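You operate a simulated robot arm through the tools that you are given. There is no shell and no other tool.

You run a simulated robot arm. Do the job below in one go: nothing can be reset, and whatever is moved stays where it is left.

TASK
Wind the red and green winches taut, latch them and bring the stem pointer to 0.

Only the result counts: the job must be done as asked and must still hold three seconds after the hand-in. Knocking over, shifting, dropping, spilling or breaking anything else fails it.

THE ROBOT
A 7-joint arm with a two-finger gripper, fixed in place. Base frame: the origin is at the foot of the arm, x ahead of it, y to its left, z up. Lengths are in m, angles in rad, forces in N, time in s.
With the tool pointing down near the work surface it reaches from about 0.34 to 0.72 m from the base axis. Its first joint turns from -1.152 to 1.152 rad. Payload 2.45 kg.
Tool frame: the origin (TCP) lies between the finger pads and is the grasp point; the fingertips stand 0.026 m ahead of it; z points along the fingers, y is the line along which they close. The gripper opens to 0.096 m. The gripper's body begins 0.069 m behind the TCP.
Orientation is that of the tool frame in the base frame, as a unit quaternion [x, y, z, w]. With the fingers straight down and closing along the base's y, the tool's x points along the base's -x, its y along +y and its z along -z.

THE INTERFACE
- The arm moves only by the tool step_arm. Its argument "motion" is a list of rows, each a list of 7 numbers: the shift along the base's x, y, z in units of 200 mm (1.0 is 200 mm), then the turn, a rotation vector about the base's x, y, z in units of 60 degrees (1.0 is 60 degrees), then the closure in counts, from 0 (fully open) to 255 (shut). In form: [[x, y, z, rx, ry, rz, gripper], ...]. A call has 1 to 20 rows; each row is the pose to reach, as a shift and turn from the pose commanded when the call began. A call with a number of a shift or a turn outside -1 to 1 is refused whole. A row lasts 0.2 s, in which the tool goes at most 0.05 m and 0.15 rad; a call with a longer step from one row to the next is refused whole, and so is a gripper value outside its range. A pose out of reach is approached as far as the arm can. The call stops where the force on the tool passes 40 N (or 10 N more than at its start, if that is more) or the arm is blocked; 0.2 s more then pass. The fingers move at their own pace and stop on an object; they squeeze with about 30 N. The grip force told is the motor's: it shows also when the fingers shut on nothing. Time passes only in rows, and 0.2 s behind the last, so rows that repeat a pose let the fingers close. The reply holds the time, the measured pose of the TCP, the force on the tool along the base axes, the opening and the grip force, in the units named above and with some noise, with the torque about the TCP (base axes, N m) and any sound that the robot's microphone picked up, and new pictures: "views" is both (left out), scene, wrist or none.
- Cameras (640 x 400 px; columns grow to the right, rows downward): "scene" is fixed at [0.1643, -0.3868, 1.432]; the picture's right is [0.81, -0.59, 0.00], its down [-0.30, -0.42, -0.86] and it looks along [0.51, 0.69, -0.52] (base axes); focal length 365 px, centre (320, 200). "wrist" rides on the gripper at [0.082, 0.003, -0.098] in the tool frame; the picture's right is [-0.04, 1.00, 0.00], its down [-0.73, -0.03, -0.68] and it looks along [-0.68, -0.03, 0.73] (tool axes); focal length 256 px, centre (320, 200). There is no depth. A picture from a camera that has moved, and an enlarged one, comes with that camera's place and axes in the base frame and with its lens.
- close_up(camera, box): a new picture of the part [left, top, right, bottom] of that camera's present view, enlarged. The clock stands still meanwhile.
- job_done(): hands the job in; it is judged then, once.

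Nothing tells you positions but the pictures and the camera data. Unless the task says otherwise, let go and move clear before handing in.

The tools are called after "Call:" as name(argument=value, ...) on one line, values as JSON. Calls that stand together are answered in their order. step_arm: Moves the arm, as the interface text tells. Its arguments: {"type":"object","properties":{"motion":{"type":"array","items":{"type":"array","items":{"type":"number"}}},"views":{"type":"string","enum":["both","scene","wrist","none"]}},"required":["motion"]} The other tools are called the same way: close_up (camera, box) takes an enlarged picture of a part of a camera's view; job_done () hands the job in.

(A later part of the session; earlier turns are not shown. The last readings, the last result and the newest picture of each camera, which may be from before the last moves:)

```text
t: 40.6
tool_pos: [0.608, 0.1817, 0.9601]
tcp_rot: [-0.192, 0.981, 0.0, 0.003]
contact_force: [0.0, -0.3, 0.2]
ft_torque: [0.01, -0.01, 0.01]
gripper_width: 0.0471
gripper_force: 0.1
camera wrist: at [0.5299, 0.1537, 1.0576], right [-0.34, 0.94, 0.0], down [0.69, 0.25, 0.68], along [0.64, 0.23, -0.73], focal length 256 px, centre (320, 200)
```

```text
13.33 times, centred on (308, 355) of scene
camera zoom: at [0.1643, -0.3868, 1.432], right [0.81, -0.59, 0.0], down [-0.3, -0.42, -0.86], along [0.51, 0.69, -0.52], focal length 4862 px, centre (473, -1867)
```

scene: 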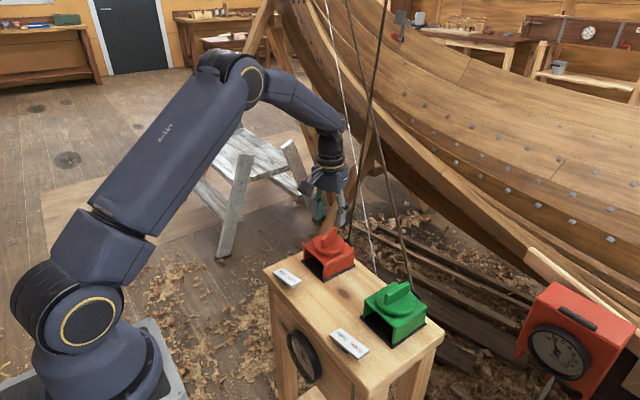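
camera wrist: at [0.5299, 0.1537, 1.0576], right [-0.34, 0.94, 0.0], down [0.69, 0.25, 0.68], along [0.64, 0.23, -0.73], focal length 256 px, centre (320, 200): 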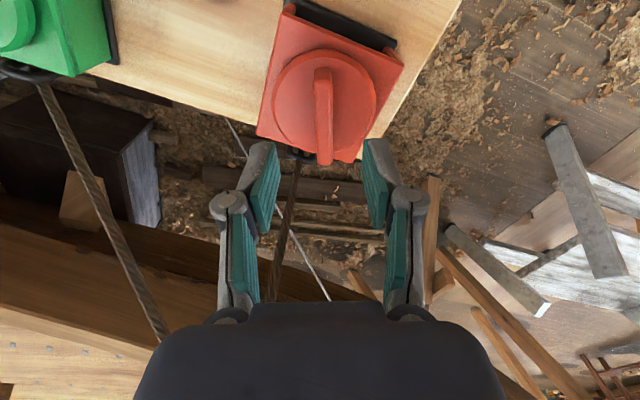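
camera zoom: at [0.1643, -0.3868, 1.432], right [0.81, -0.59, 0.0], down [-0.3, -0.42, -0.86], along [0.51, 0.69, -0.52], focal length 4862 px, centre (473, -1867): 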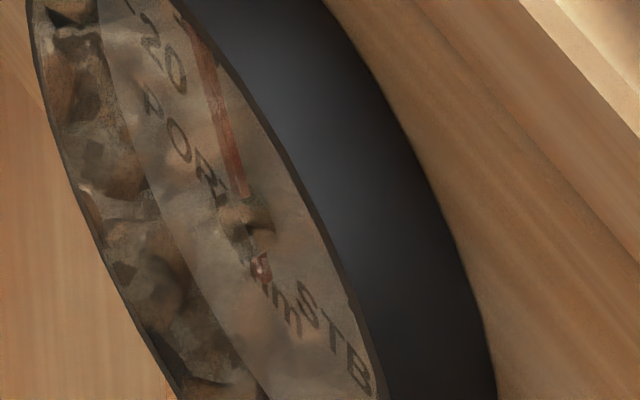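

Red is wound to about 6 mm PORT and holds. Next I'll move over red's rocker plate with the fingers closed, keeping above the knob, and take a closer look before pressing HOLD.

Call:
step_arm(motion=[[-0.15, -0.03, 0, 0, 0, -0.1, 180], [-0.3, -0.06, 0, 0, 0, -0.2, 255], [-0.45, -0.09, 0, 0, 0, -0.3, 255], [-0.585, -0.12, 0, 0, 0, -0.369, 255], [-0.585, -0.12, -0.1, 0, 0, -0.369, 255], [-0.585, -0.12, -0.2, 0, 0, -0.369, 255]], views="both")

Call:
close_up(camera="wrist", box=[180, 20, 460, 220])

Call:
close_up(camera="scene", box=[250, 210, 340, 310])

```text
t: 42.0
tool_pos: [0.4897, 0.1595, 0.9214]
tcp_rot: [0.0, 1.0, -0.001, 0.004]
contact_force: [0.9, 0.1, -0.5]
ft_torque: [0.0, -0.04, 0.03]
gripper_width: 0.0
gripper_force: 28.4
camera wrist: at [0.4067, 0.1618, 1.0185], right [0.04, 1.0, 0.0], down [0.73, -0.03, 0.68], along [0.68, -0.03, -0.73], focal length 256 px, centre (320, 200)
```

scene: 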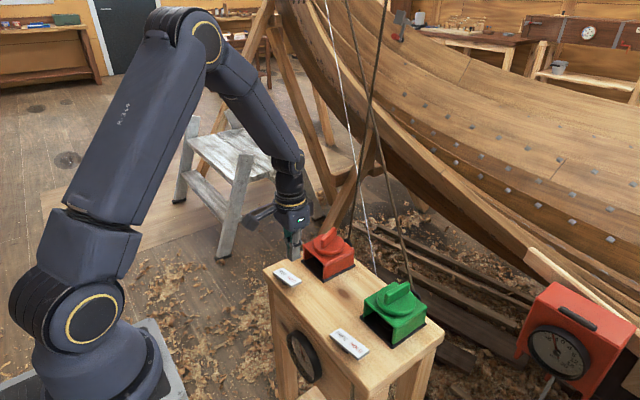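
wrist: 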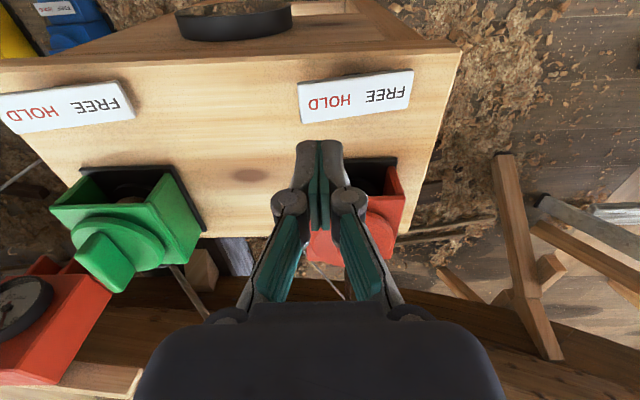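

```text
2.00 times, centred on (320, 120) of wrist
camera zoom: at [0.4067, 0.1618, 1.0185], right [0.04, 1.0, 0.0], down [0.73, -0.03, 0.68], along [0.68, -0.03, -0.73], focal length 512 px, centre (320, 360)
```

zoom: 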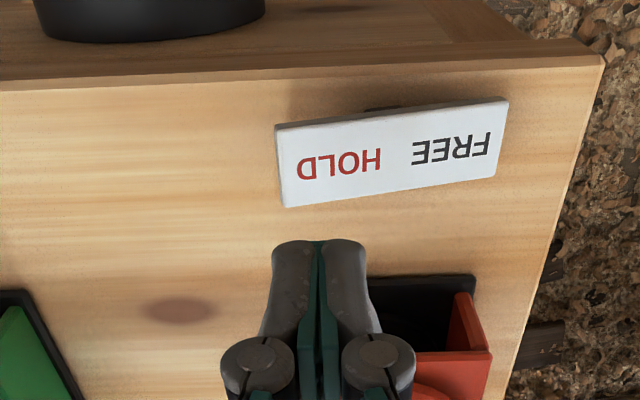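

```text
4.00 times, centred on (295, 260) of scene
camera zoom: at [0.1643, -0.3868, 1.432], right [0.81, -0.59, 0.0], down [-0.3, -0.42, -0.86], along [0.51, 0.69, -0.52], focal length 1458 px, centre (420, -40)
```

zoom: 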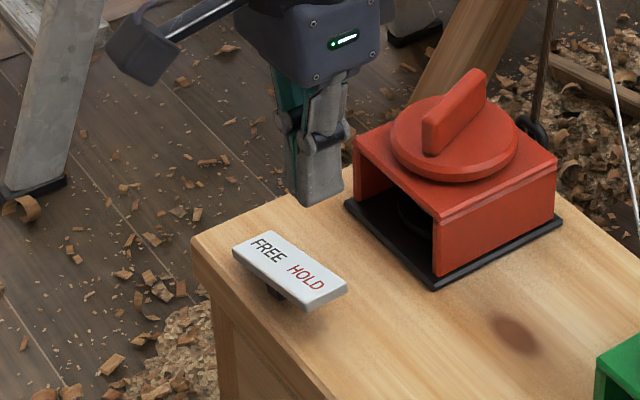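

The red rocker's HOLD end is at about (0.490, 0.145, 0.815) and its FREE end is lower, near y=0.24. I'll lower the closed fingers onto the HOLD end in small steps.

Call:
step_arm(motion=[[0, -0.022, -0.15, 0, 0, 0, 255], [0, -0.022, -0.3, 0, 0, 0, 255], [0, -0.022, -0.35, 0, 0, 0, 255]], views="both")

Call:
close_up(camera="scene", box=[250, 210, 340, 310])

Call:
close_up(camera="wrist", box=[180, 20, 460, 220])

```text
t: 42.8
tool_pos: [0.4902, 0.1542, 0.8515]
tcp_rot: [0.0, 1.0, 0.0, 0.003]
contact_force: [-0.6, 0.2, 0.6]
ft_torque: [-0.05, 0.05, 0.0]
gripper_width: 0.0
gripper_force: 29.1
camera wrist: at [0.4072, 0.1582, 0.9486], right [0.04, 1.0, 0.0], down [0.73, -0.03, 0.68], along [0.68, -0.03, -0.73], focal length 256 px, centre (320, 200)
```

scene: 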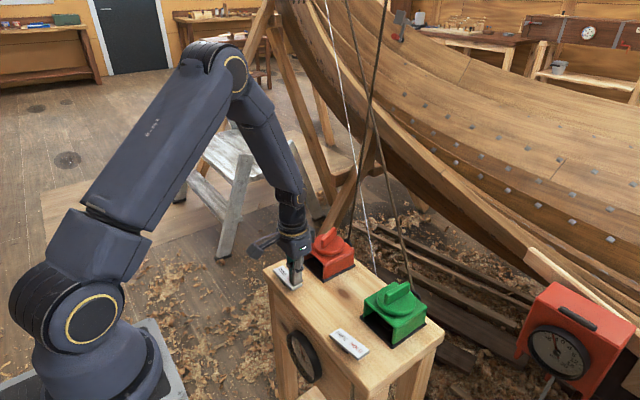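
wrist: 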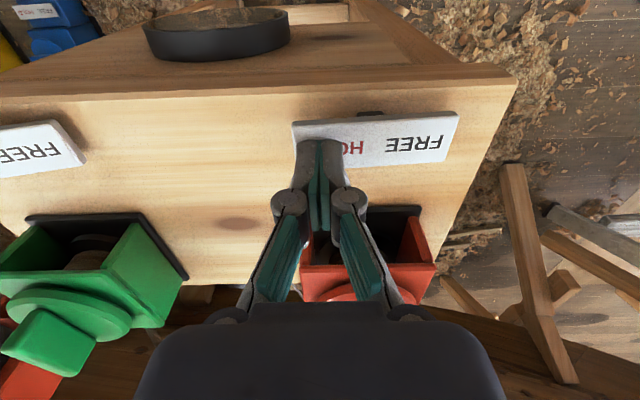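

```text
4.00 times, centred on (295, 260) of scene
camera zoom: at [0.1642, -0.3868, 1.432], right [0.81, -0.59, 0.0], down [-0.3, -0.42, -0.86], along [0.51, 0.69, -0.52], focal length 1458 px, centre (420, -40)
```

zoom: 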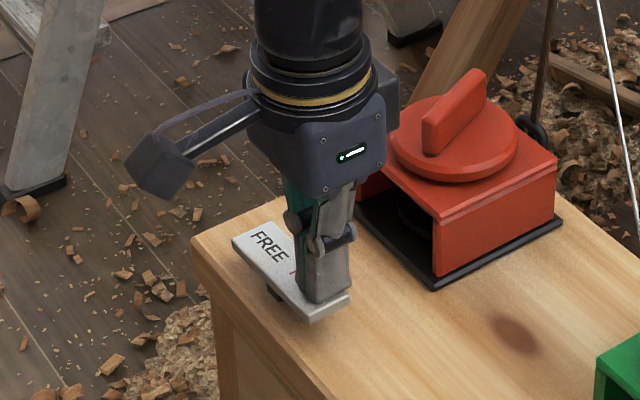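

```text
2.00 times, centred on (320, 120) of wrist
camera zoom: at [0.4072, 0.1582, 0.9486], right [0.04, 1.0, 0.0], down [0.73, -0.03, 0.68], along [0.68, -0.03, -0.73], focal length 512 px, centre (320, 360)
```

zoom: 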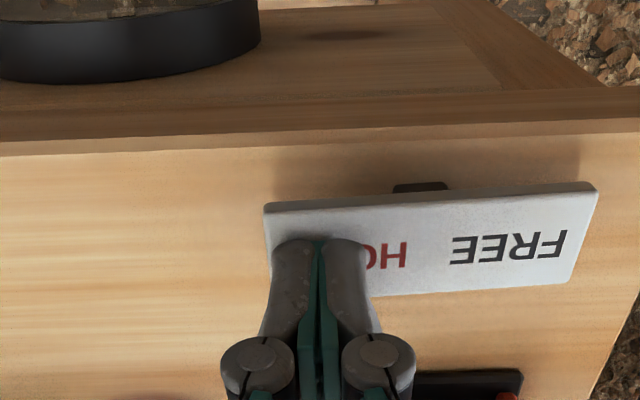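

The fingertips are just above the HOLD end. I'll press down in 4 mm steps.

Call:
step_arm(motion=[[0, 0, -0.02, 0, 0, 0, 255], [0, 0, -0.04, 0, 0, 0, 255], [0, 0, -0.06, 0, 0, 0, 255], [0, 0, -0.08, 0, 0, 0, 255], [0, 0, -0.1, 0, 0, 0, 255], [0, 0, -0.12, 0, 0, 0, 255]], views="both")

Call:
close_up(camera="scene", box=[250, 210, 340, 310])

Call:
close_up(camera="wrist", box=[180, 20, 460, 220])

```text
t: 43.5
tool_pos: [0.4897, 0.154, 0.8428]
tcp_rot: [-0.002, 1.0, 0.0, 0.004]
contact_force: [-6.8, -1.4, 18.0]
ft_torque: [0.11, 0.21, 0.07]
gripper_width: 0.0
gripper_force: 28.6
stopped in row 3: the force on the tool passed its limit at 51 N (the readings are from after the stop); the commanded pose is now the measured one
camera wrist: at [0.4074, 0.1578, 0.9404], right [0.04, 1.0, 0.0], down [0.73, -0.03, 0.68], along [0.68, -0.03, -0.73], focal length 256 px, centre (320, 200)
```

scene: 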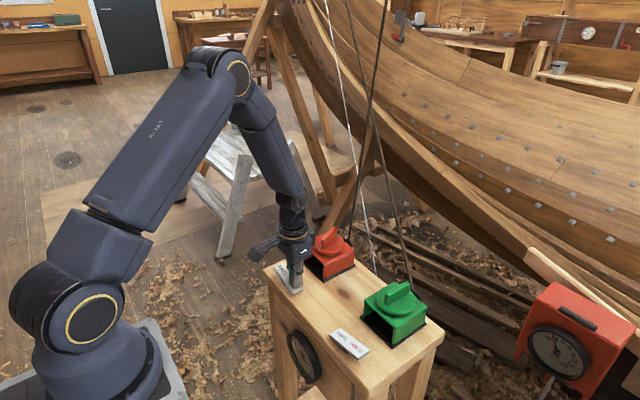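
wrist: 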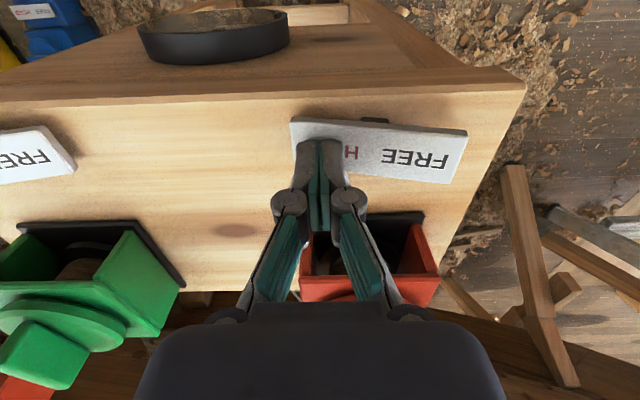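

```text
4.00 times, centred on (295, 260) of scene
camera zoom: at [0.1638, -0.387, 1.432], right [0.81, -0.59, 0.0], down [-0.3, -0.42, -0.86], along [0.51, 0.69, -0.52], focal length 1458 px, centre (420, -40)
```

zoom: 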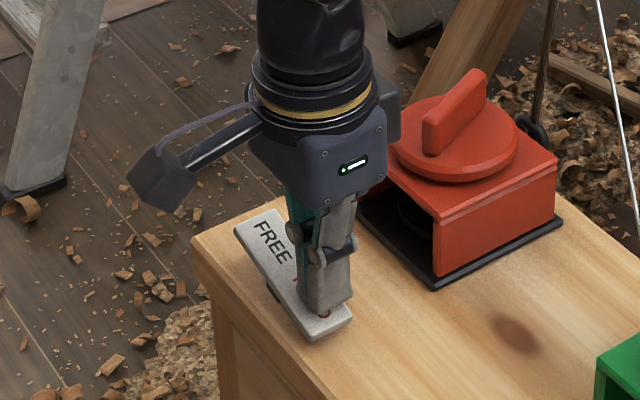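

```text
2.00 times, centred on (320, 120) of wrist
camera zoom: at [0.4074, 0.1578, 0.9404], right [0.04, 1.0, 0.0], down [0.73, -0.03, 0.68], along [0.68, -0.03, -0.73], focal length 512 px, centre (320, 360)
```

zoom: 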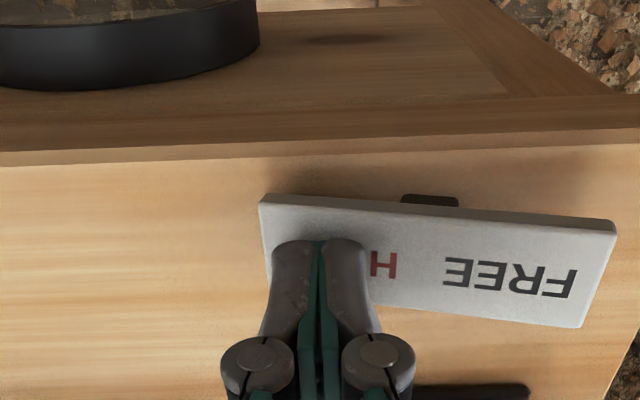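

The rocker has tipped over so that HOLD is down and FREE is up. I'll lift off and check that it stays, and whether the needle moved.

Call:
step_arm(motion=[[0, 0, 0.1, 0, 0, 0, 255], [0, 0, 0.3, 0, 0, 0, 255], [0, 0, 0.5, 0, 0, 0, 255]], views="both")

Call:
close_up(camera="scene", box=[250, 210, 340, 310])

Call:
close_up(camera="scene", box=[296, 340, 321, 370])

Call:
close_up(camera="wrist", box=[180, 0, 460, 200])

```text
t: 44.3
tool_pos: [0.4911, 0.1548, 0.9425]
tcp_rot: [-0.001, 1.0, 0.0, 0.003]
contact_force: [0.1, -0.3, 0.3]
ft_torque: [0.0, 0.02, 0.0]
gripper_width: 0.0
gripper_force: 28.6
camera wrist: at [0.4082, 0.1583, 1.04], right [0.04, 1.0, 0.0], down [0.73, -0.03, 0.68], along [0.68, -0.03, -0.73], focal length 256 px, centre (320, 200)
```

scene: 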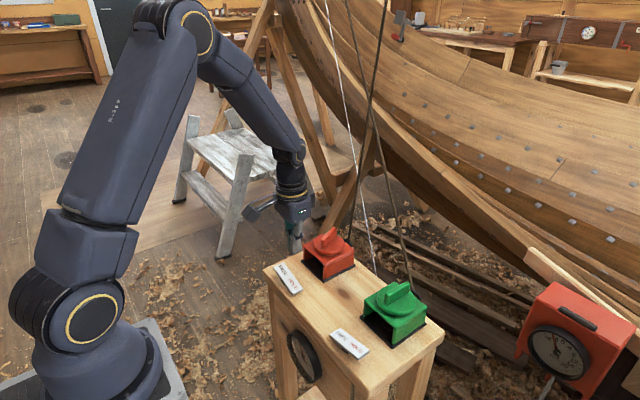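
wrist: 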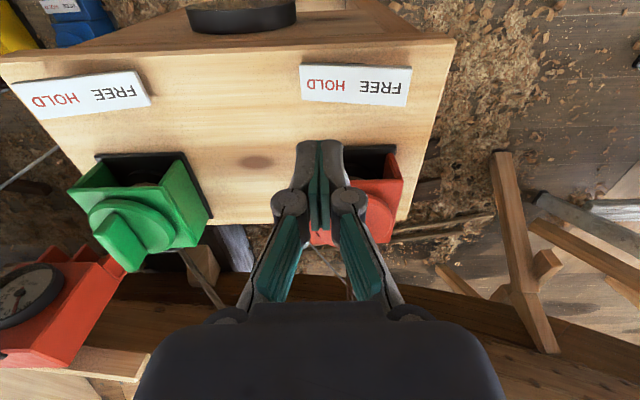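

```text
4.00 times, centred on (295, 260) of scene
camera zoom: at [0.1643, -0.3868, 1.432], right [0.81, -0.59, 0.0], down [-0.3, -0.42, -0.86], along [0.51, 0.69, -0.52], focal length 1458 px, centre (420, -40)
```

zoom: 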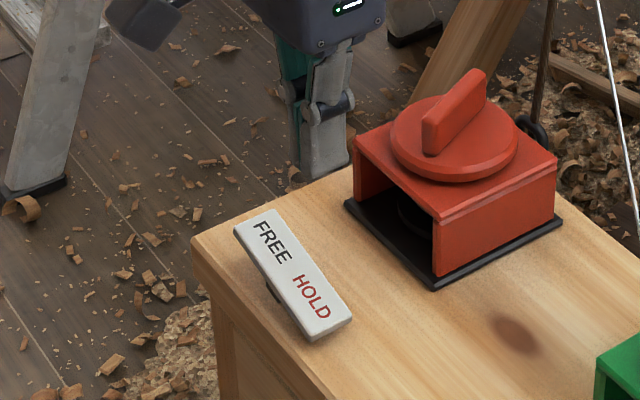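

```text
13.33 times, centred on (308, 355) of scene
camera zoom: at [0.1643, -0.3868, 1.432], right [0.81, -0.59, 0.0], down [-0.3, -0.42, -0.86], along [0.51, 0.69, -0.52], focal length 4862 px, centre (473, -1867)
```

zoom: 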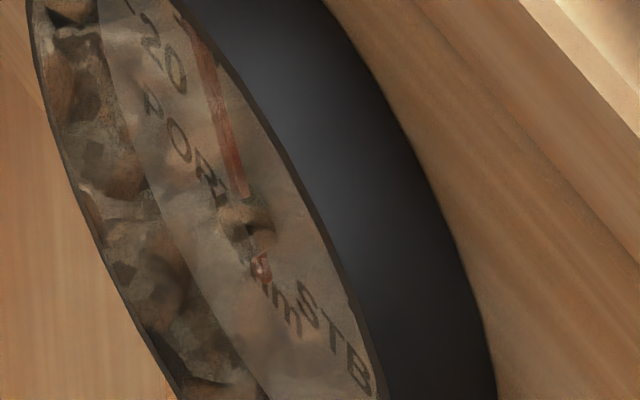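

```text
2.00 times, centred on (320, 100) of wrist
camera zoom: at [0.4082, 0.1583, 1.04], right [0.04, 1.0, 0.0], down [0.73, -0.03, 0.68], along [0.68, -0.03, -0.73], focal length 512 px, centre (320, 400)
```

zoom: 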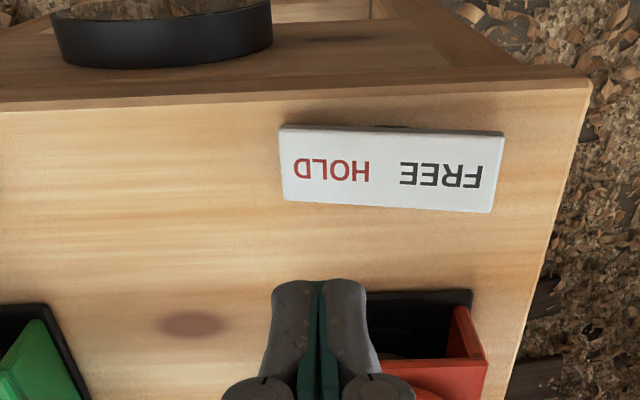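

Red is latched and the needle is steady at about 6 mm PORT. Now to green, whose ridge lies almost along x.

Call:
step_arm(motion=[[0.08, -0.15, 0.1, 0, 0, 0, 255], [0.18, -0.35, 0.13, 0, 0, 0, 200], [0.28, -0.55, 0.13, 0, 0, 0, 130], [0.38, -0.75, 0.13, 0, 0, -0.02, 130], [0.48, -0.95, 0.13, 0, 0, -0.04, 130], [0.575, -1.0, 0.13, 0, 0, -0.04, 130], [0.575, -1.0, 0.13, 0, 0, -0.04, 130]], views="both")

Call:
close_up(camera="wrist", box=[230, 10, 430, 170])

```text
t: 45.9
tool_pos: [0.6079, -0.0437, 0.9698]
tcp_rot: [0.02, 1.0, 0.0, 0.003]
contact_force: [-0.2, -0.1, -0.8]
ft_torque: [0.03, -0.02, -0.02]
gripper_width: 0.0468
gripper_force: 0.0
camera wrist: at [0.5247, -0.0375, 1.0661], right [0.08, 1.0, 0.0], down [0.73, -0.06, 0.68], along [0.68, -0.05, -0.73], focal length 256 px, centre (320, 200)
```

scene: 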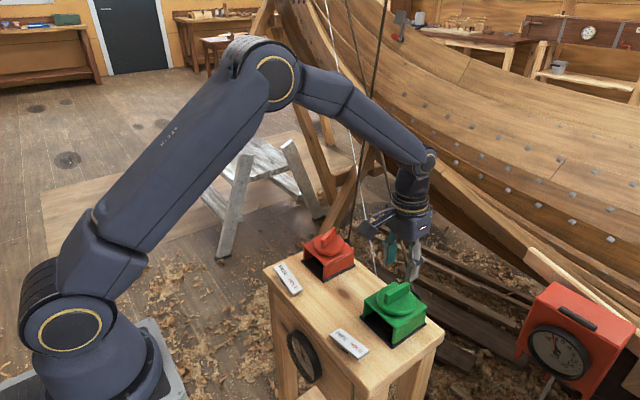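
wrist: 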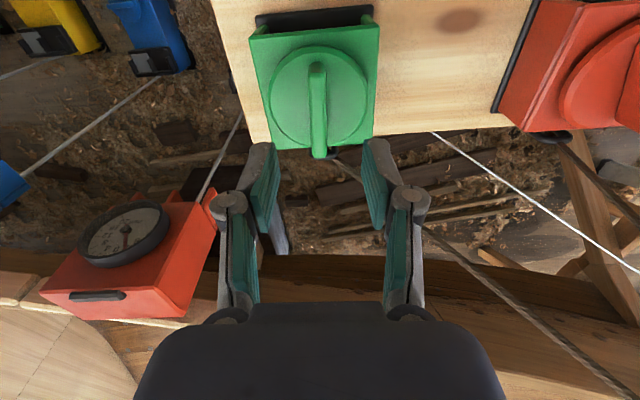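

```text
2.50 times, centred on (330, 90) of wrist
camera zoom: at [0.5247, -0.0375, 1.0661], right [0.08, 1.0, 0.0], down [0.73, -0.06, 0.68], along [0.68, -0.05, -0.73], focal length 640 px, centre (295, 475)
```

zoom: 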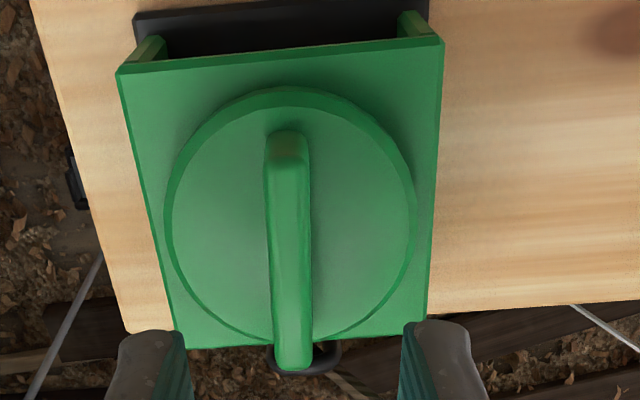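

Call:
step_arm(motion=[[-0.005, -0.01, -0.12, 0, 0, 0, 130], [-0.005, -0.01, -0.24, 0, 0, 0, 130], [-0.005, -0.01, -0.354, 0, 0, 0, 130], [-0.005, -0.01, -0.354, 0, 0, 0, 190], [-0.005, -0.01, -0.354, 0, 0, 0, 225], [-0.005, -0.01, -0.354, 0, 0, 0, 255], [-0.005, -0.01, -0.354, 0, 0, 0, 255]], views="none")

Call:
step_arm(motion=[[0, 0, 0, 0, 0, -0.1, 255], [0, 0, 0, 0, 0, -0.2, 255], [0, 0, 0, 0, 0, -0.3, 255], [0, 0, 0, 0, 0, -0.4, 255], [0, 0, 0, 0, 0, -0.4, 255]], views="none")

Call:
close_up(camera="scene", box=[296, 340, 321, 370])

```text
t: 47.5
tool_pos: [0.6037, -0.0456, 0.899]
tcp_rot: [0.019, 1.0, 0.001, 0.004]
contact_force: [0.3, 7.1, -5.2]
ft_torque: [0.18, -0.54, -0.03]
gripper_width: 0.0119
gripper_force: 39.2
```

```text
t: 48.7
tool_pos: [0.6046, -0.043, 0.898]
tcp_rot: [0.226, 0.974, 0.002, 0.003]
contact_force: [-3.3, 25.3, 3.9]
ft_torque: [0.54, 0.08, 0.22]
gripper_width: 0.0117
gripper_force: 38.7
```

```text
13.33 times, centred on (308, 355) of scene
camera zoom: at [0.1641, -0.3862, 1.4322], right [0.81, -0.59, 0.0], down [-0.3, -0.42, -0.86], along [0.51, 0.69, -0.52], focal length 4862 px, centre (473, -1867)
```

zoom: 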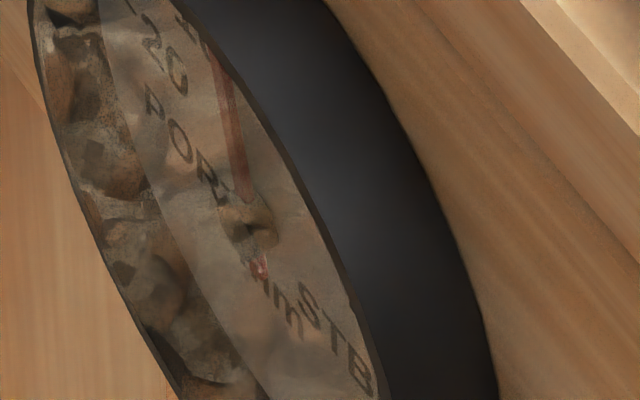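

Call:
step_arm(motion=[[0, 0.005, 0, 0, 0, -0.1, 255], [0, 0.01, 0, 0, 0, -0.2, 255], [0, 0.01, 0, 0, 0, -0.3, 255], [0, 0.01, 0, 0, 0, -0.4, 255], [0, 0.01, 0, 0, 0, -0.5, 255], [0, 0.01, 0, 0, 0, -0.5, 255]], views="none")

Call:
close_up(camera="scene", box=[296, 340, 321, 370])

```text
t: 50.1
tool_pos: [0.606, -0.0424, 0.8986]
tcp_rot: [0.471, 0.882, 0.001, 0.006]
contact_force: [-1.9, 24.7, 17.3]
ft_torque: [0.62, 0.03, 0.17]
gripper_width: 0.0118
gripper_force: 38.4
```

```text
13.33 times, centred on (308, 355) of scene
camera zoom: at [0.1639, -0.3862, 1.4322], right [0.81, -0.59, 0.0], down [-0.3, -0.42, -0.86], along [0.51, 0.69, -0.52], focal length 4862 px, centre (473, -1867)
```

zoom: 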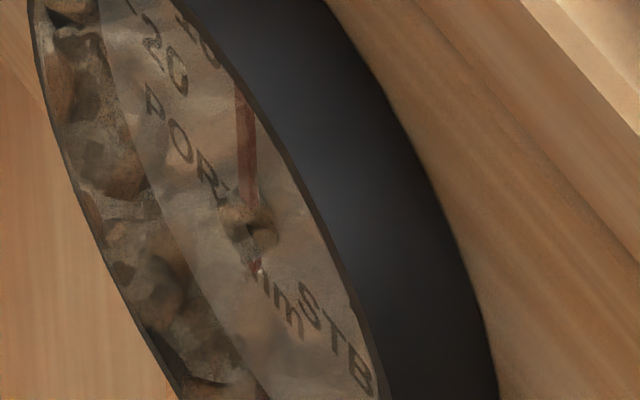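

The needle looks very near zero from here. I'll release green, lift, and swing round to the better reading pose to check it.

Call:
step_arm(motion=[[0, 0, 0, 0, 0, 0, 200], [0, 0, 0, 0, 0, 0, 150], [0, 0, 0, 0, 0, 0, 130], [0, 0, 0.1, 0, 0, 0, 130], [0, 0, 0.3, 0, 0, 0, 130], [0, 0, 0.5, 0, 0, 0, 130]], views="wrist")

Call:
close_up(camera="scene", box=[296, 340, 321, 370])

```text
t: 51.5
tool_pos: [0.6042, -0.0449, 0.9972]
tcp_rot: [0.472, 0.882, -0.002, 0.003]
contact_force: [0.1, -0.1, -0.3]
ft_torque: [0.03, -0.02, 0.0]
gripper_width: 0.0472
gripper_force: 0.1
camera wrist: at [0.5608, 0.0249, 1.0944], right [0.85, 0.52, 0.0], down [0.38, -0.62, 0.68], along [0.36, -0.58, -0.73], focal length 256 px, centre (320, 200)
```

wrist: 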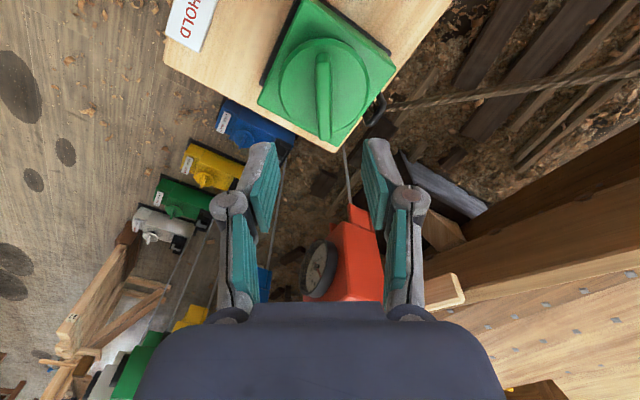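

```text
13.33 times, centred on (308, 355) of scene
camera zoom: at [0.1642, -0.3868, 1.432], right [0.81, -0.59, 0.0], down [-0.3, -0.42, -0.86], along [0.51, 0.69, -0.52], focal length 4862 px, centre (473, -1867)
```

zoom: 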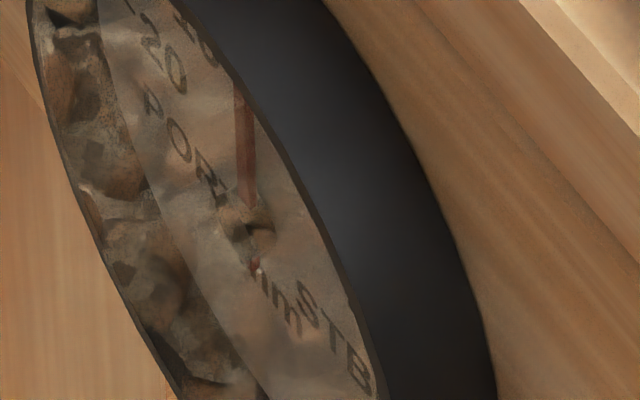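

Call:
step_arm(motion=[[-0.14, 0.17, 0, 0, 0, 0, 130], [-0.28, 0.34, 0, 0, 0, 0, 130], [-0.42, 0.51, 0, 0, 0, 0, 130], [-0.56, 0.68, 0, 0, 0, 0, 130], [-0.7, 0.85, 0, 0, 0, 0, 130], [-0.82, 0.98, 0, 0, 0, 0, 130]], views="none")

Call:
step_arm(motion=[[-0.14, 0.17, 0, 0, 0, 0, 130], [-0.28, 0.34, 0, 0, 0, 0, 130], [-0.42, 0.51, 0, 0, 0, 0, 130], [-0.56, 0.68, -0.05, 0, 0, 0, 130], [-0.65, 0.79, -0.25, 0, 0, 0, 130]], views="none")

Call:
step_arm(motion=[[-0.05, 0, -0.24, -0.108, -0.062, 0, 130], [-0.1, 0, -0.48, -0.217, -0.125, 0, 130], [-0.15, 0, -0.72, -0.325, -0.187, 0, 130], [-0.2, 0, -0.92, -0.325, -0.187, 0, 130], [-0.2, 0, -0.92, -0.325, -0.187, 0, 130]], views="both")

```text
t: 52.9
tool_pos: [0.4398, 0.1511, 0.9996]
tcp_rot: [0.472, 0.881, -0.003, 0.004]
contact_force: [-0.5, 0.7, 1.0]
ft_torque: [-0.02, -0.02, 0.0]
gripper_width: 0.047
gripper_force: 0.1
```

```text
t: 54.1
tool_pos: [0.3116, 0.3069, 0.9474]
tcp_rot: [0.472, 0.881, -0.001, 0.004]
contact_force: [0.4, -0.7, 0.6]
ft_torque: [-0.02, 0.0, 0.0]
gripper_width: 0.0471
gripper_force: 0.1
```

```text
t: 55.3
tool_pos: [0.2711, 0.3102, 0.7606]
tcp_rot: [0.462, 0.864, -0.104, 0.168]
contact_force: [-1.0, 1.0, 0.1]
ft_torque: [0.0, 0.01, -0.02]
gripper_width: 0.047
gripper_force: 0.2
camera wrist: at [0.2128, 0.4073, 0.8188], right [0.85, 0.52, -0.01], down [0.22, -0.35, 0.91], along [0.47, -0.78, -0.41], focal length 256 px, centre (320, 200)
```

scene: 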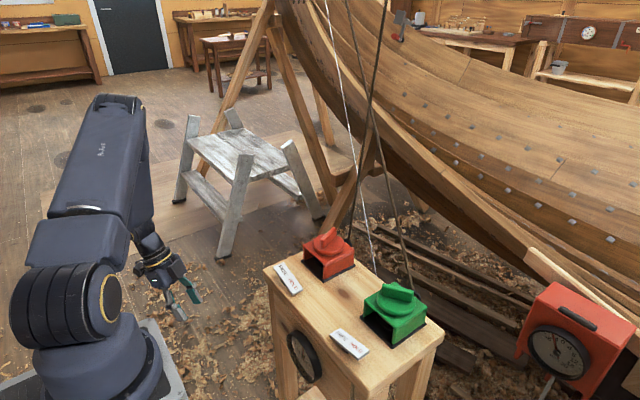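
wrist: 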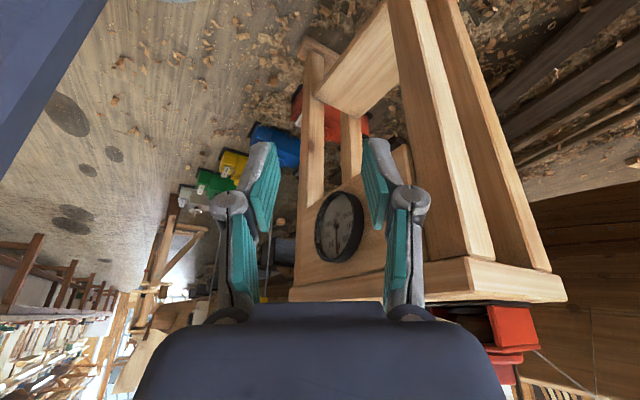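

Call:
close_up(camera="wrist", box=[310, 190, 370, 265])

Call:
close_up(camera="wrist", box=[325, 230, 360, 262])

```text
5.33 times, centred on (340, 228) of wrist
camera zoom: at [0.2128, 0.4073, 0.8188], right [0.85, 0.52, -0.01], down [0.22, -0.35, 0.91], along [0.47, -0.78, -0.41], focal length 1365 px, centre (213, 53)
```

zoom: 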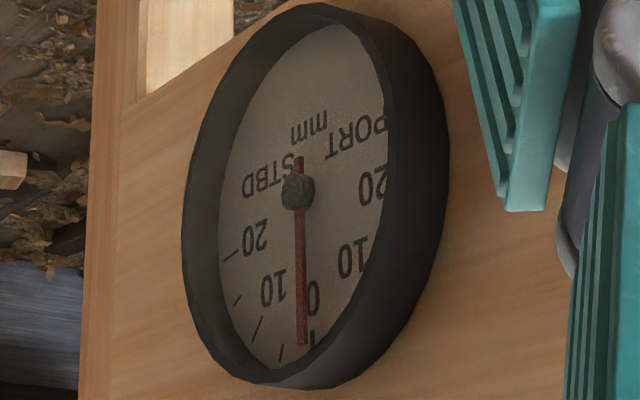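

```text
12.50 times, centred on (342, 246) of wrist
camera zoom: at [0.2128, 0.4073, 0.8188], right [0.85, 0.52, -0.01], down [0.22, -0.35, 0.91], along [0.47, -0.78, -0.41], focal length 3200 px, centre (39, -375)
```

zoom: 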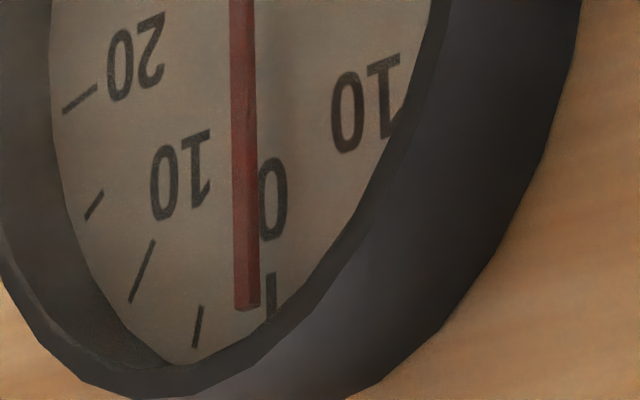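

From this pose the ticks come out at 4° per mm with 0 straight up, and the needle is within about 0.1 mm of 0. Before latching green I'll check that both ropes are straight.

Call:
close_up(camera="scene", box=[290, 0, 450, 150])

Call:
close_up(camera="scene", box=[320, 140, 440, 300])

Call:
close_up(camera="wrist", box=[460, 280, 600, 400])

```text
2.67 times, centred on (370, 75) of scene
camera zoom: at [0.1643, -0.3868, 1.432], right [0.81, -0.59, 0.0], down [-0.3, -0.42, -0.86], along [0.51, 0.69, -0.52], focal length 972 px, centre (187, 533)
```

zoom: 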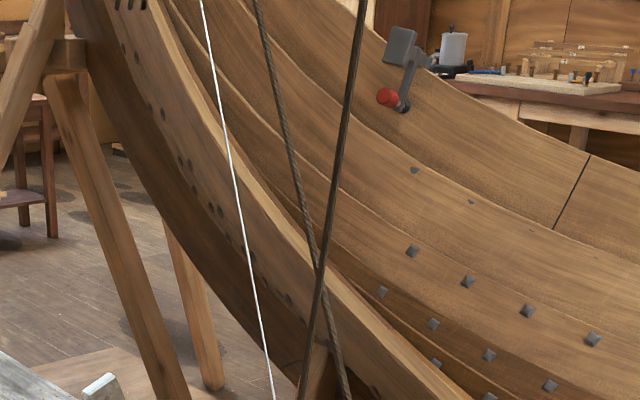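

```text
2.50 times, centred on (380, 220) of scene
camera zoom: at [0.1643, -0.3868, 1.432], right [0.81, -0.59, 0.0], down [-0.3, -0.42, -0.86], along [0.51, 0.69, -0.52], focal length 912 px, centre (170, 150)
```

zoom: 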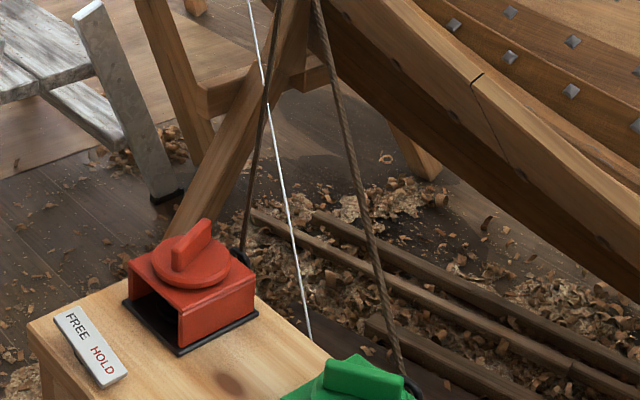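

```text
3.33 times, centred on (530, 340) of wrist
camera zoom: at [0.2128, 0.4073, 0.8188], right [0.85, 0.52, -0.01], down [0.22, -0.35, 0.91], along [0.47, -0.78, -0.41], focal length 853 px, centre (-380, -267)
```

zoom: 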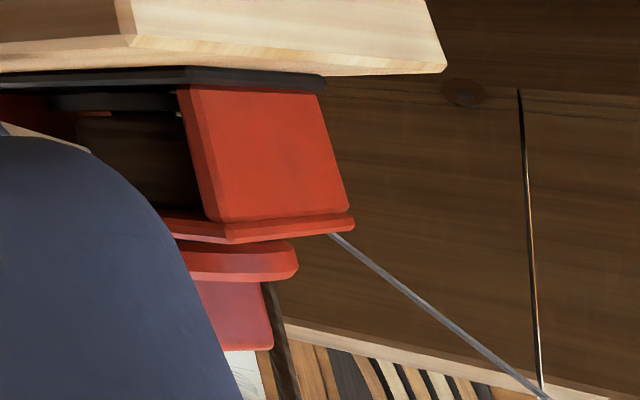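

Call:
close_up(camera="scene", box=[330, 0, 410, 50])

Call:
close_up(camera="scene", box=[330, 70, 410, 120])

Call:
close_up(camera="scene", box=[330, 140, 410, 190])

Call:
close_up(camera="scene", box=[340, 200, 420, 250])

Call:
close_up(camera="scene", box=[360, 240, 440, 290])

```text
8.00 times, centred on (370, 25) of scene
camera zoom: at [0.1643, -0.3868, 1.432], right [0.81, -0.59, 0.0], down [-0.3, -0.42, -0.86], along [0.51, 0.69, -0.52], focal length 2917 px, centre (-80, 1600)
```

zoom: 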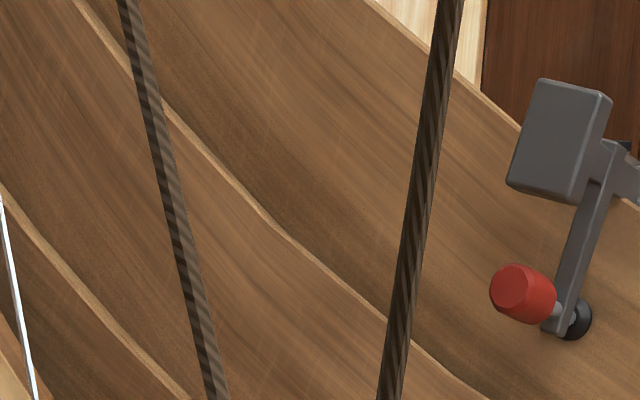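

```text
8.00 times, centred on (370, 95) of scene
camera zoom: at [0.1643, -0.3868, 1.432], right [0.81, -0.59, 0.0], down [-0.3, -0.42, -0.86], along [0.51, 0.69, -0.52], focal length 2917 px, centre (-80, 1040)
```

zoom: 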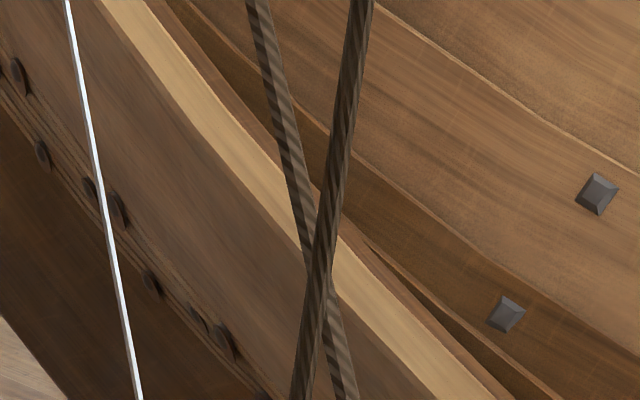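

```text
8.00 times, centred on (370, 165) of scene
camera zoom: at [0.1643, -0.3868, 1.432], right [0.81, -0.59, 0.0], down [-0.3, -0.42, -0.86], along [0.51, 0.69, -0.52], focal length 2917 px, centre (-80, 480)
```

zoom: 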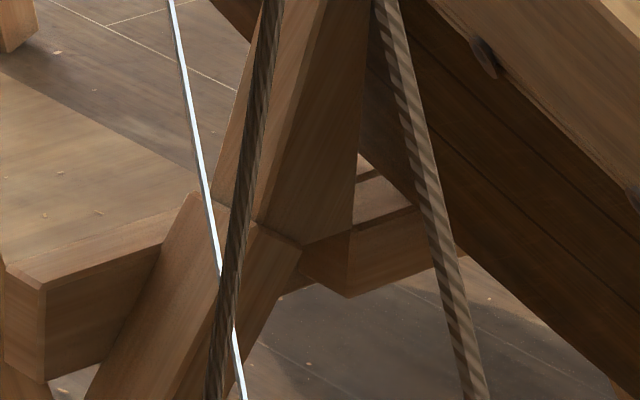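

```text
8.00 times, centred on (380, 225) of scene
camera zoom: at [0.1643, -0.3868, 1.432], right [0.81, -0.59, 0.0], down [-0.3, -0.42, -0.86], along [0.51, 0.69, -0.52], focal length 2917 px, centre (-160, 0)
```

zoom: 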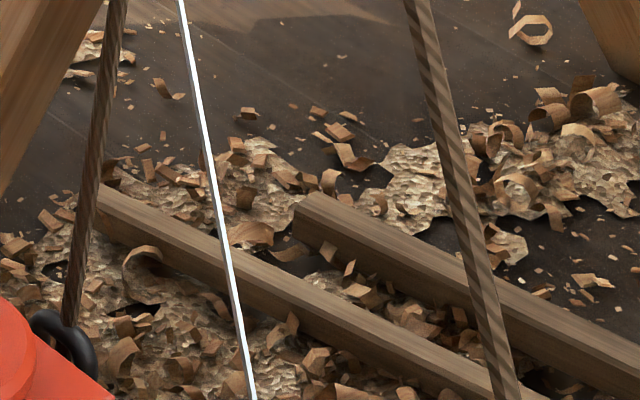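

```text
8.00 times, centred on (400, 265) of scene
camera zoom: at [0.1643, -0.3868, 1.432], right [0.81, -0.59, 0.0], down [-0.3, -0.42, -0.86], along [0.51, 0.69, -0.52], focal length 2917 px, centre (-320, -320)
```

zoom: 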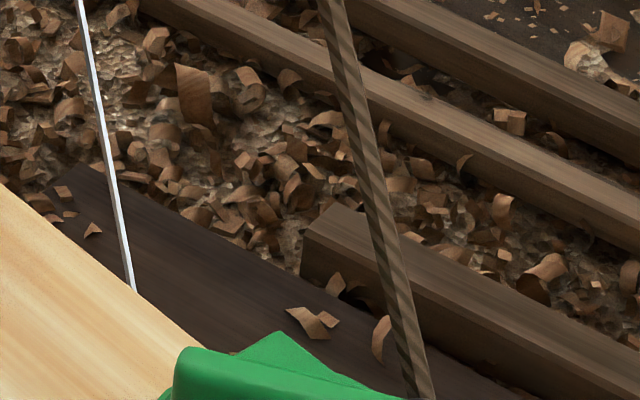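

Both ropes measure straight in the picture and both move the needle, so both are taut, with the pointer at 0. I'll go back up and over to the green rocker to press its HOLD end.

Call:
step_arm(motion=[[0.05, 0, 0.2, 0.108, 0.062, 0, 200], [0.1, 0, 0.44, 0.217, 0.125, 0, 255], [0.15, 0, 0.68, 0.325, 0.187, 0, 255], [0.2, 0, 0.92, 0.325, 0.187, 0, 255], [0.22, 0, 1.0, 0.325, 0.187, 0, 255]], views="none")

Call:
step_arm(motion=[[0.1, -0.15, 0, 0, 0, 0.13, 255], [0.2, -0.32, 0, 0, 0, 0.26, 255], [0.3, -0.49, 0, 0, 0, 0.39, 255], [0.4, -0.66, 0, 0, 0, 0.52, 255], [0.5, -0.83, 0, 0, 0, 0.65, 255], [0.6, -0.98, 0, 0, 0, 0.78, 255], [0.7, -0.98, 0, 0, 0, 0.91, 255], [0.8, -0.98, 0, 0, 0, 0.938, 255]], views="none")

```text
t: 56.5
tool_pos: [0.3137, 0.3094, 0.9644]
tcp_rot: [0.472, 0.882, -0.001, 0.004]
contact_force: [0.0, -0.3, -0.8]
ft_torque: [-0.01, 0.0, -0.01]
gripper_width: 0.0001
gripper_force: 28.5
```

```text
t: 58.3
tool_pos: [0.475, 0.1134, 0.9642]
tcp_rot: [0.0, 1.0, 0.001, 0.003]
contact_force: [0.4, 0.4, 0.8]
ft_torque: [-0.01, 0.02, 0.0]
gripper_width: 0.0001
gripper_force: 28.2
```

Call:
step_arm(motion=[[0.02, -0.24, 0, 0, 0, 0, 255], [0.05, -0.48, 0, 0, 0, 0, 255], [0.075, -0.72, 0, 0, 0, 0, 255], [0.075, -0.942, 0, 0, 0, 0, 255], [0.075, -0.942, -0.2, 0, 0, 0, 255], [0.075, -0.942, -0.4, 0, 0, 0, 255]], views="both")

Call:
close_up(camera="wrist", box=[180, 20, 460, 220])

Call:
close_up(camera="scene", box=[310, 280, 400, 380])

```text
t: 59.7
tool_pos: [0.4899, -0.0764, 0.8839]
tcp_rot: [-0.001, 1.0, -0.001, 0.004]
contact_force: [0.0, 0.3, 0.2]
ft_torque: [-0.01, 0.0, -0.02]
gripper_width: 0.0
gripper_force: 27.8
camera wrist: at [0.4072, -0.0733, 0.9815], right [0.04, 1.0, 0.0], down [0.73, -0.03, 0.69], along [0.68, -0.03, -0.73], focal length 256 px, centre (320, 200)
```

scene: 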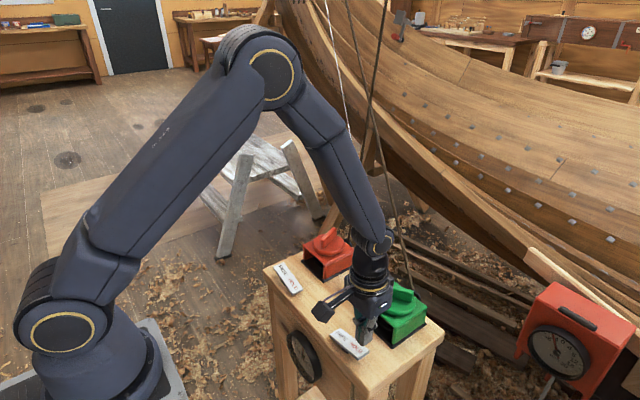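
wrist: 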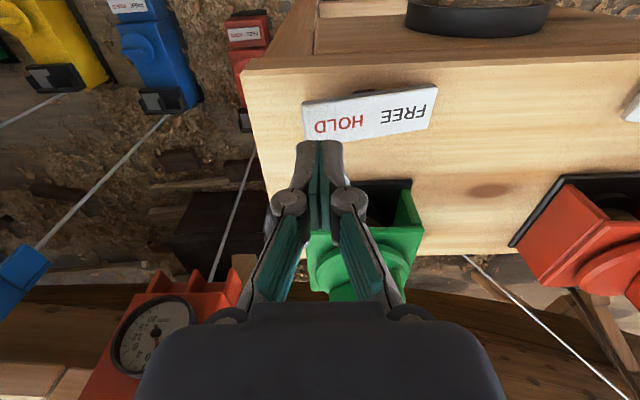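

```text
2.00 times, centred on (320, 120) of wrist
camera zoom: at [0.4072, -0.0733, 0.9815], right [0.04, 1.0, 0.0], down [0.73, -0.03, 0.69], along [0.68, -0.03, -0.73], focal length 512 px, centre (320, 360)
```

zoom: 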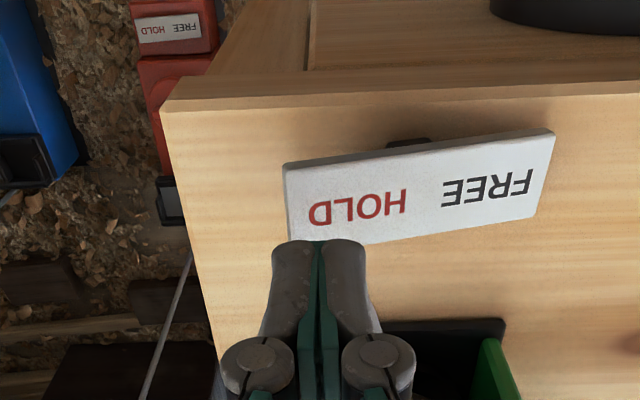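

```text
4.00 times, centred on (355, 330) of scene
camera zoom: at [0.1643, -0.3868, 1.432], right [0.81, -0.59, 0.0], down [-0.3, -0.42, -0.86], along [0.51, 0.69, -0.52], focal length 1458 px, centre (180, -320)
```

zoom: 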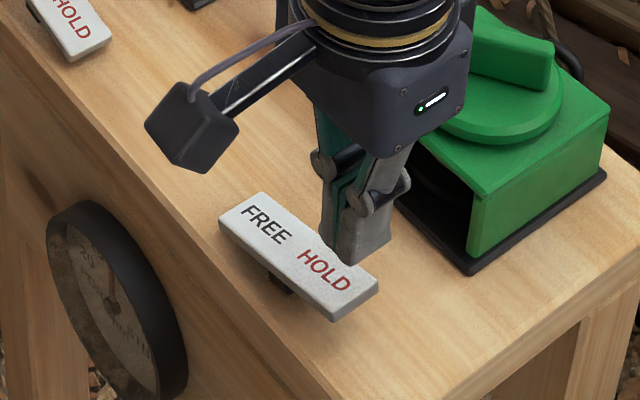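

Call:
step_arm(motion=[[0, 0, -0.1, 0, 0, 0, 255], [0, 0, -0.162, 0, 0, 0, 255], [0, 0, -0.182, 0, 0, 0, 255], [0, 0, -0.202, 0, 0, 0, 255], [0, 0, -0.222, 0, 0, 0, 255], [0, 0, -0.242, 0, 0, 0, 255]], views="wrist")

Call:
close_up(camera="scene", box=[310, 280, 400, 380])

```text
t: 60.9
tool_pos: [0.4888, -0.0754, 0.8431]
tcp_rot: [0.0, 1.0, -0.001, 0.003]
contact_force: [-6.3, 0.4, 16.9]
ft_torque: [0.16, 0.28, 0.05]
gripper_width: 0.0
gripper_force: 28.5
stopped in row 5: the force on the tool passed its limit at 50 N (the readings are from after the stop); the commanded pose is now the measured one
camera wrist: at [0.4073, -0.0723, 0.9403], right [0.04, 1.0, 0.0], down [0.73, -0.03, 0.68], along [0.68, -0.03, -0.73], focal length 256 px, centre (320, 200)
```

wrist: 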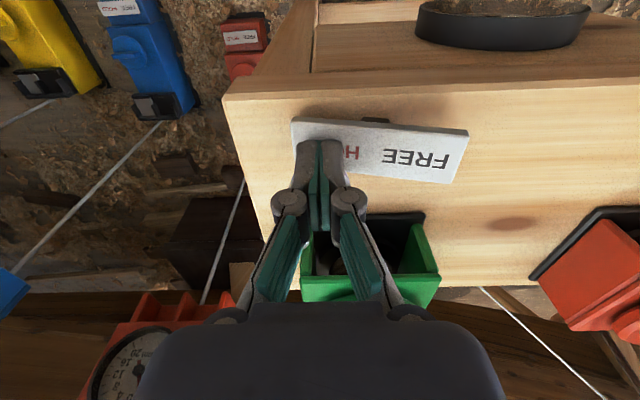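

```text
4.00 times, centred on (355, 330) of scene
camera zoom: at [0.1638, -0.3868, 1.4321], right [0.81, -0.59, 0.0], down [-0.3, -0.42, -0.86], along [0.51, 0.69, -0.52], focal length 1458 px, centre (180, -320)
```

zoom: 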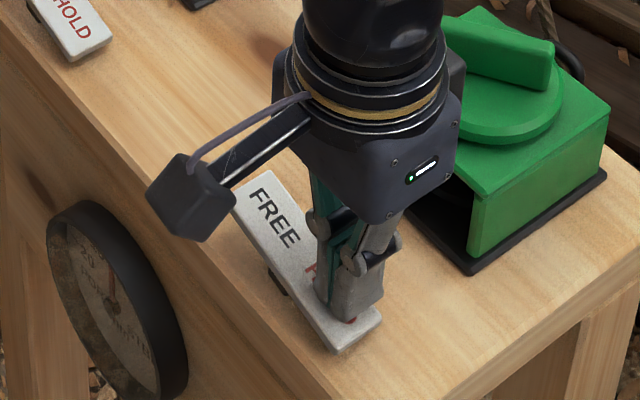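

The green rocker has flipped to HOLD. I'll lift clear and check both rockers and the dial again.

Call:
step_arm(motion=[[0, 0, 0.1, 0, 0, 0, 255], [0, 0, 0.3, 0, 0, 0, 255], [0, 0, 0.5, 0, 0, 0, 255], [0, 0, 0.65, 0, 0, 0, 255]], views="both")

Call:
close_up(camera="scene", box=[260, 250, 400, 370])

Call:
close_up(camera="scene", box=[296, 340, 321, 370])

```text
t: 61.9
tool_pos: [0.4903, -0.077, 0.9739]
tcp_rot: [0.0, 1.0, 0.001, 0.004]
contact_force: [-0.3, -0.5, 0.6]
ft_torque: [-0.01, 0.01, -0.01]
gripper_width: 0.0001
gripper_force: 28.3
camera wrist: at [0.4074, -0.0733, 1.0711], right [0.04, 1.0, 0.0], down [0.73, -0.03, 0.69], along [0.68, -0.03, -0.73], focal length 256 px, centre (320, 200)
```

scene: 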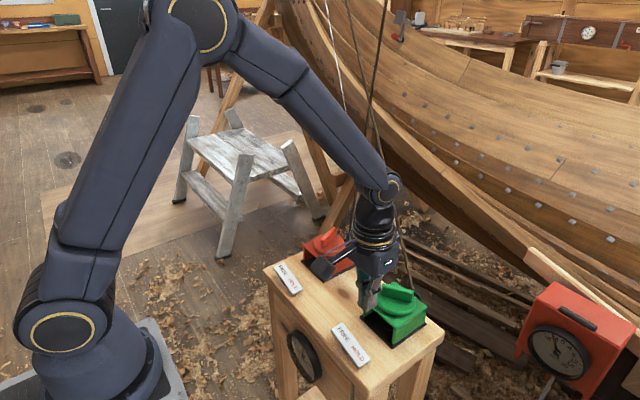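
wrist: 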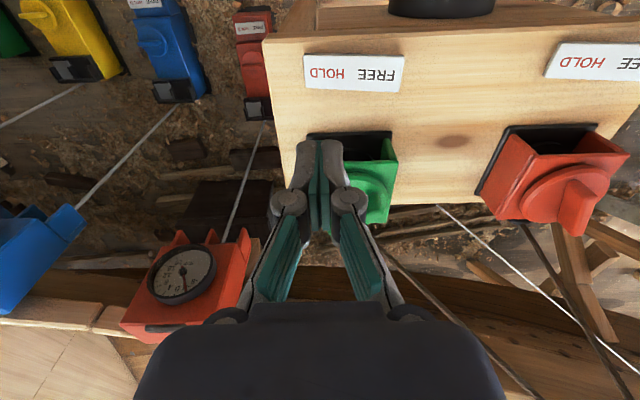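

```text
3.33 times, centred on (330, 310) of scene
camera zoom: at [0.1643, -0.3868, 1.432], right [0.81, -0.59, 0.0], down [-0.3, -0.42, -0.86], along [0.51, 0.69, -0.52], focal length 1215 px, centre (287, -167)
```

zoom: 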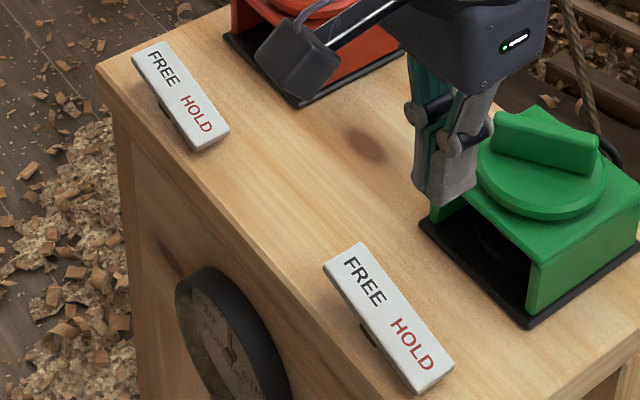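

```text
13.33 times, centred on (308, 355) of scene
camera zoom: at [0.1643, -0.3868, 1.432], right [0.81, -0.59, 0.0], down [-0.3, -0.42, -0.86], along [0.51, 0.69, -0.52], focal length 4862 px, centre (473, -1867)
```

zoom: 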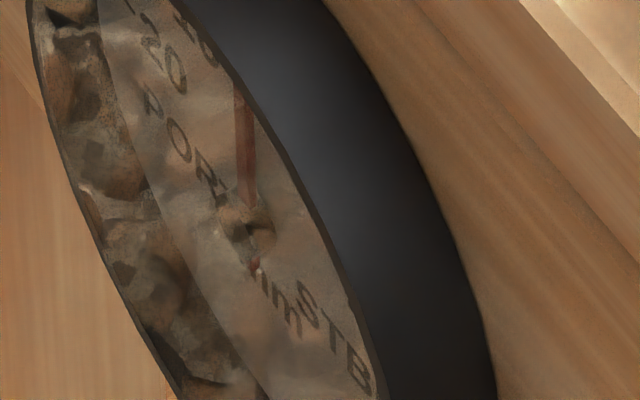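

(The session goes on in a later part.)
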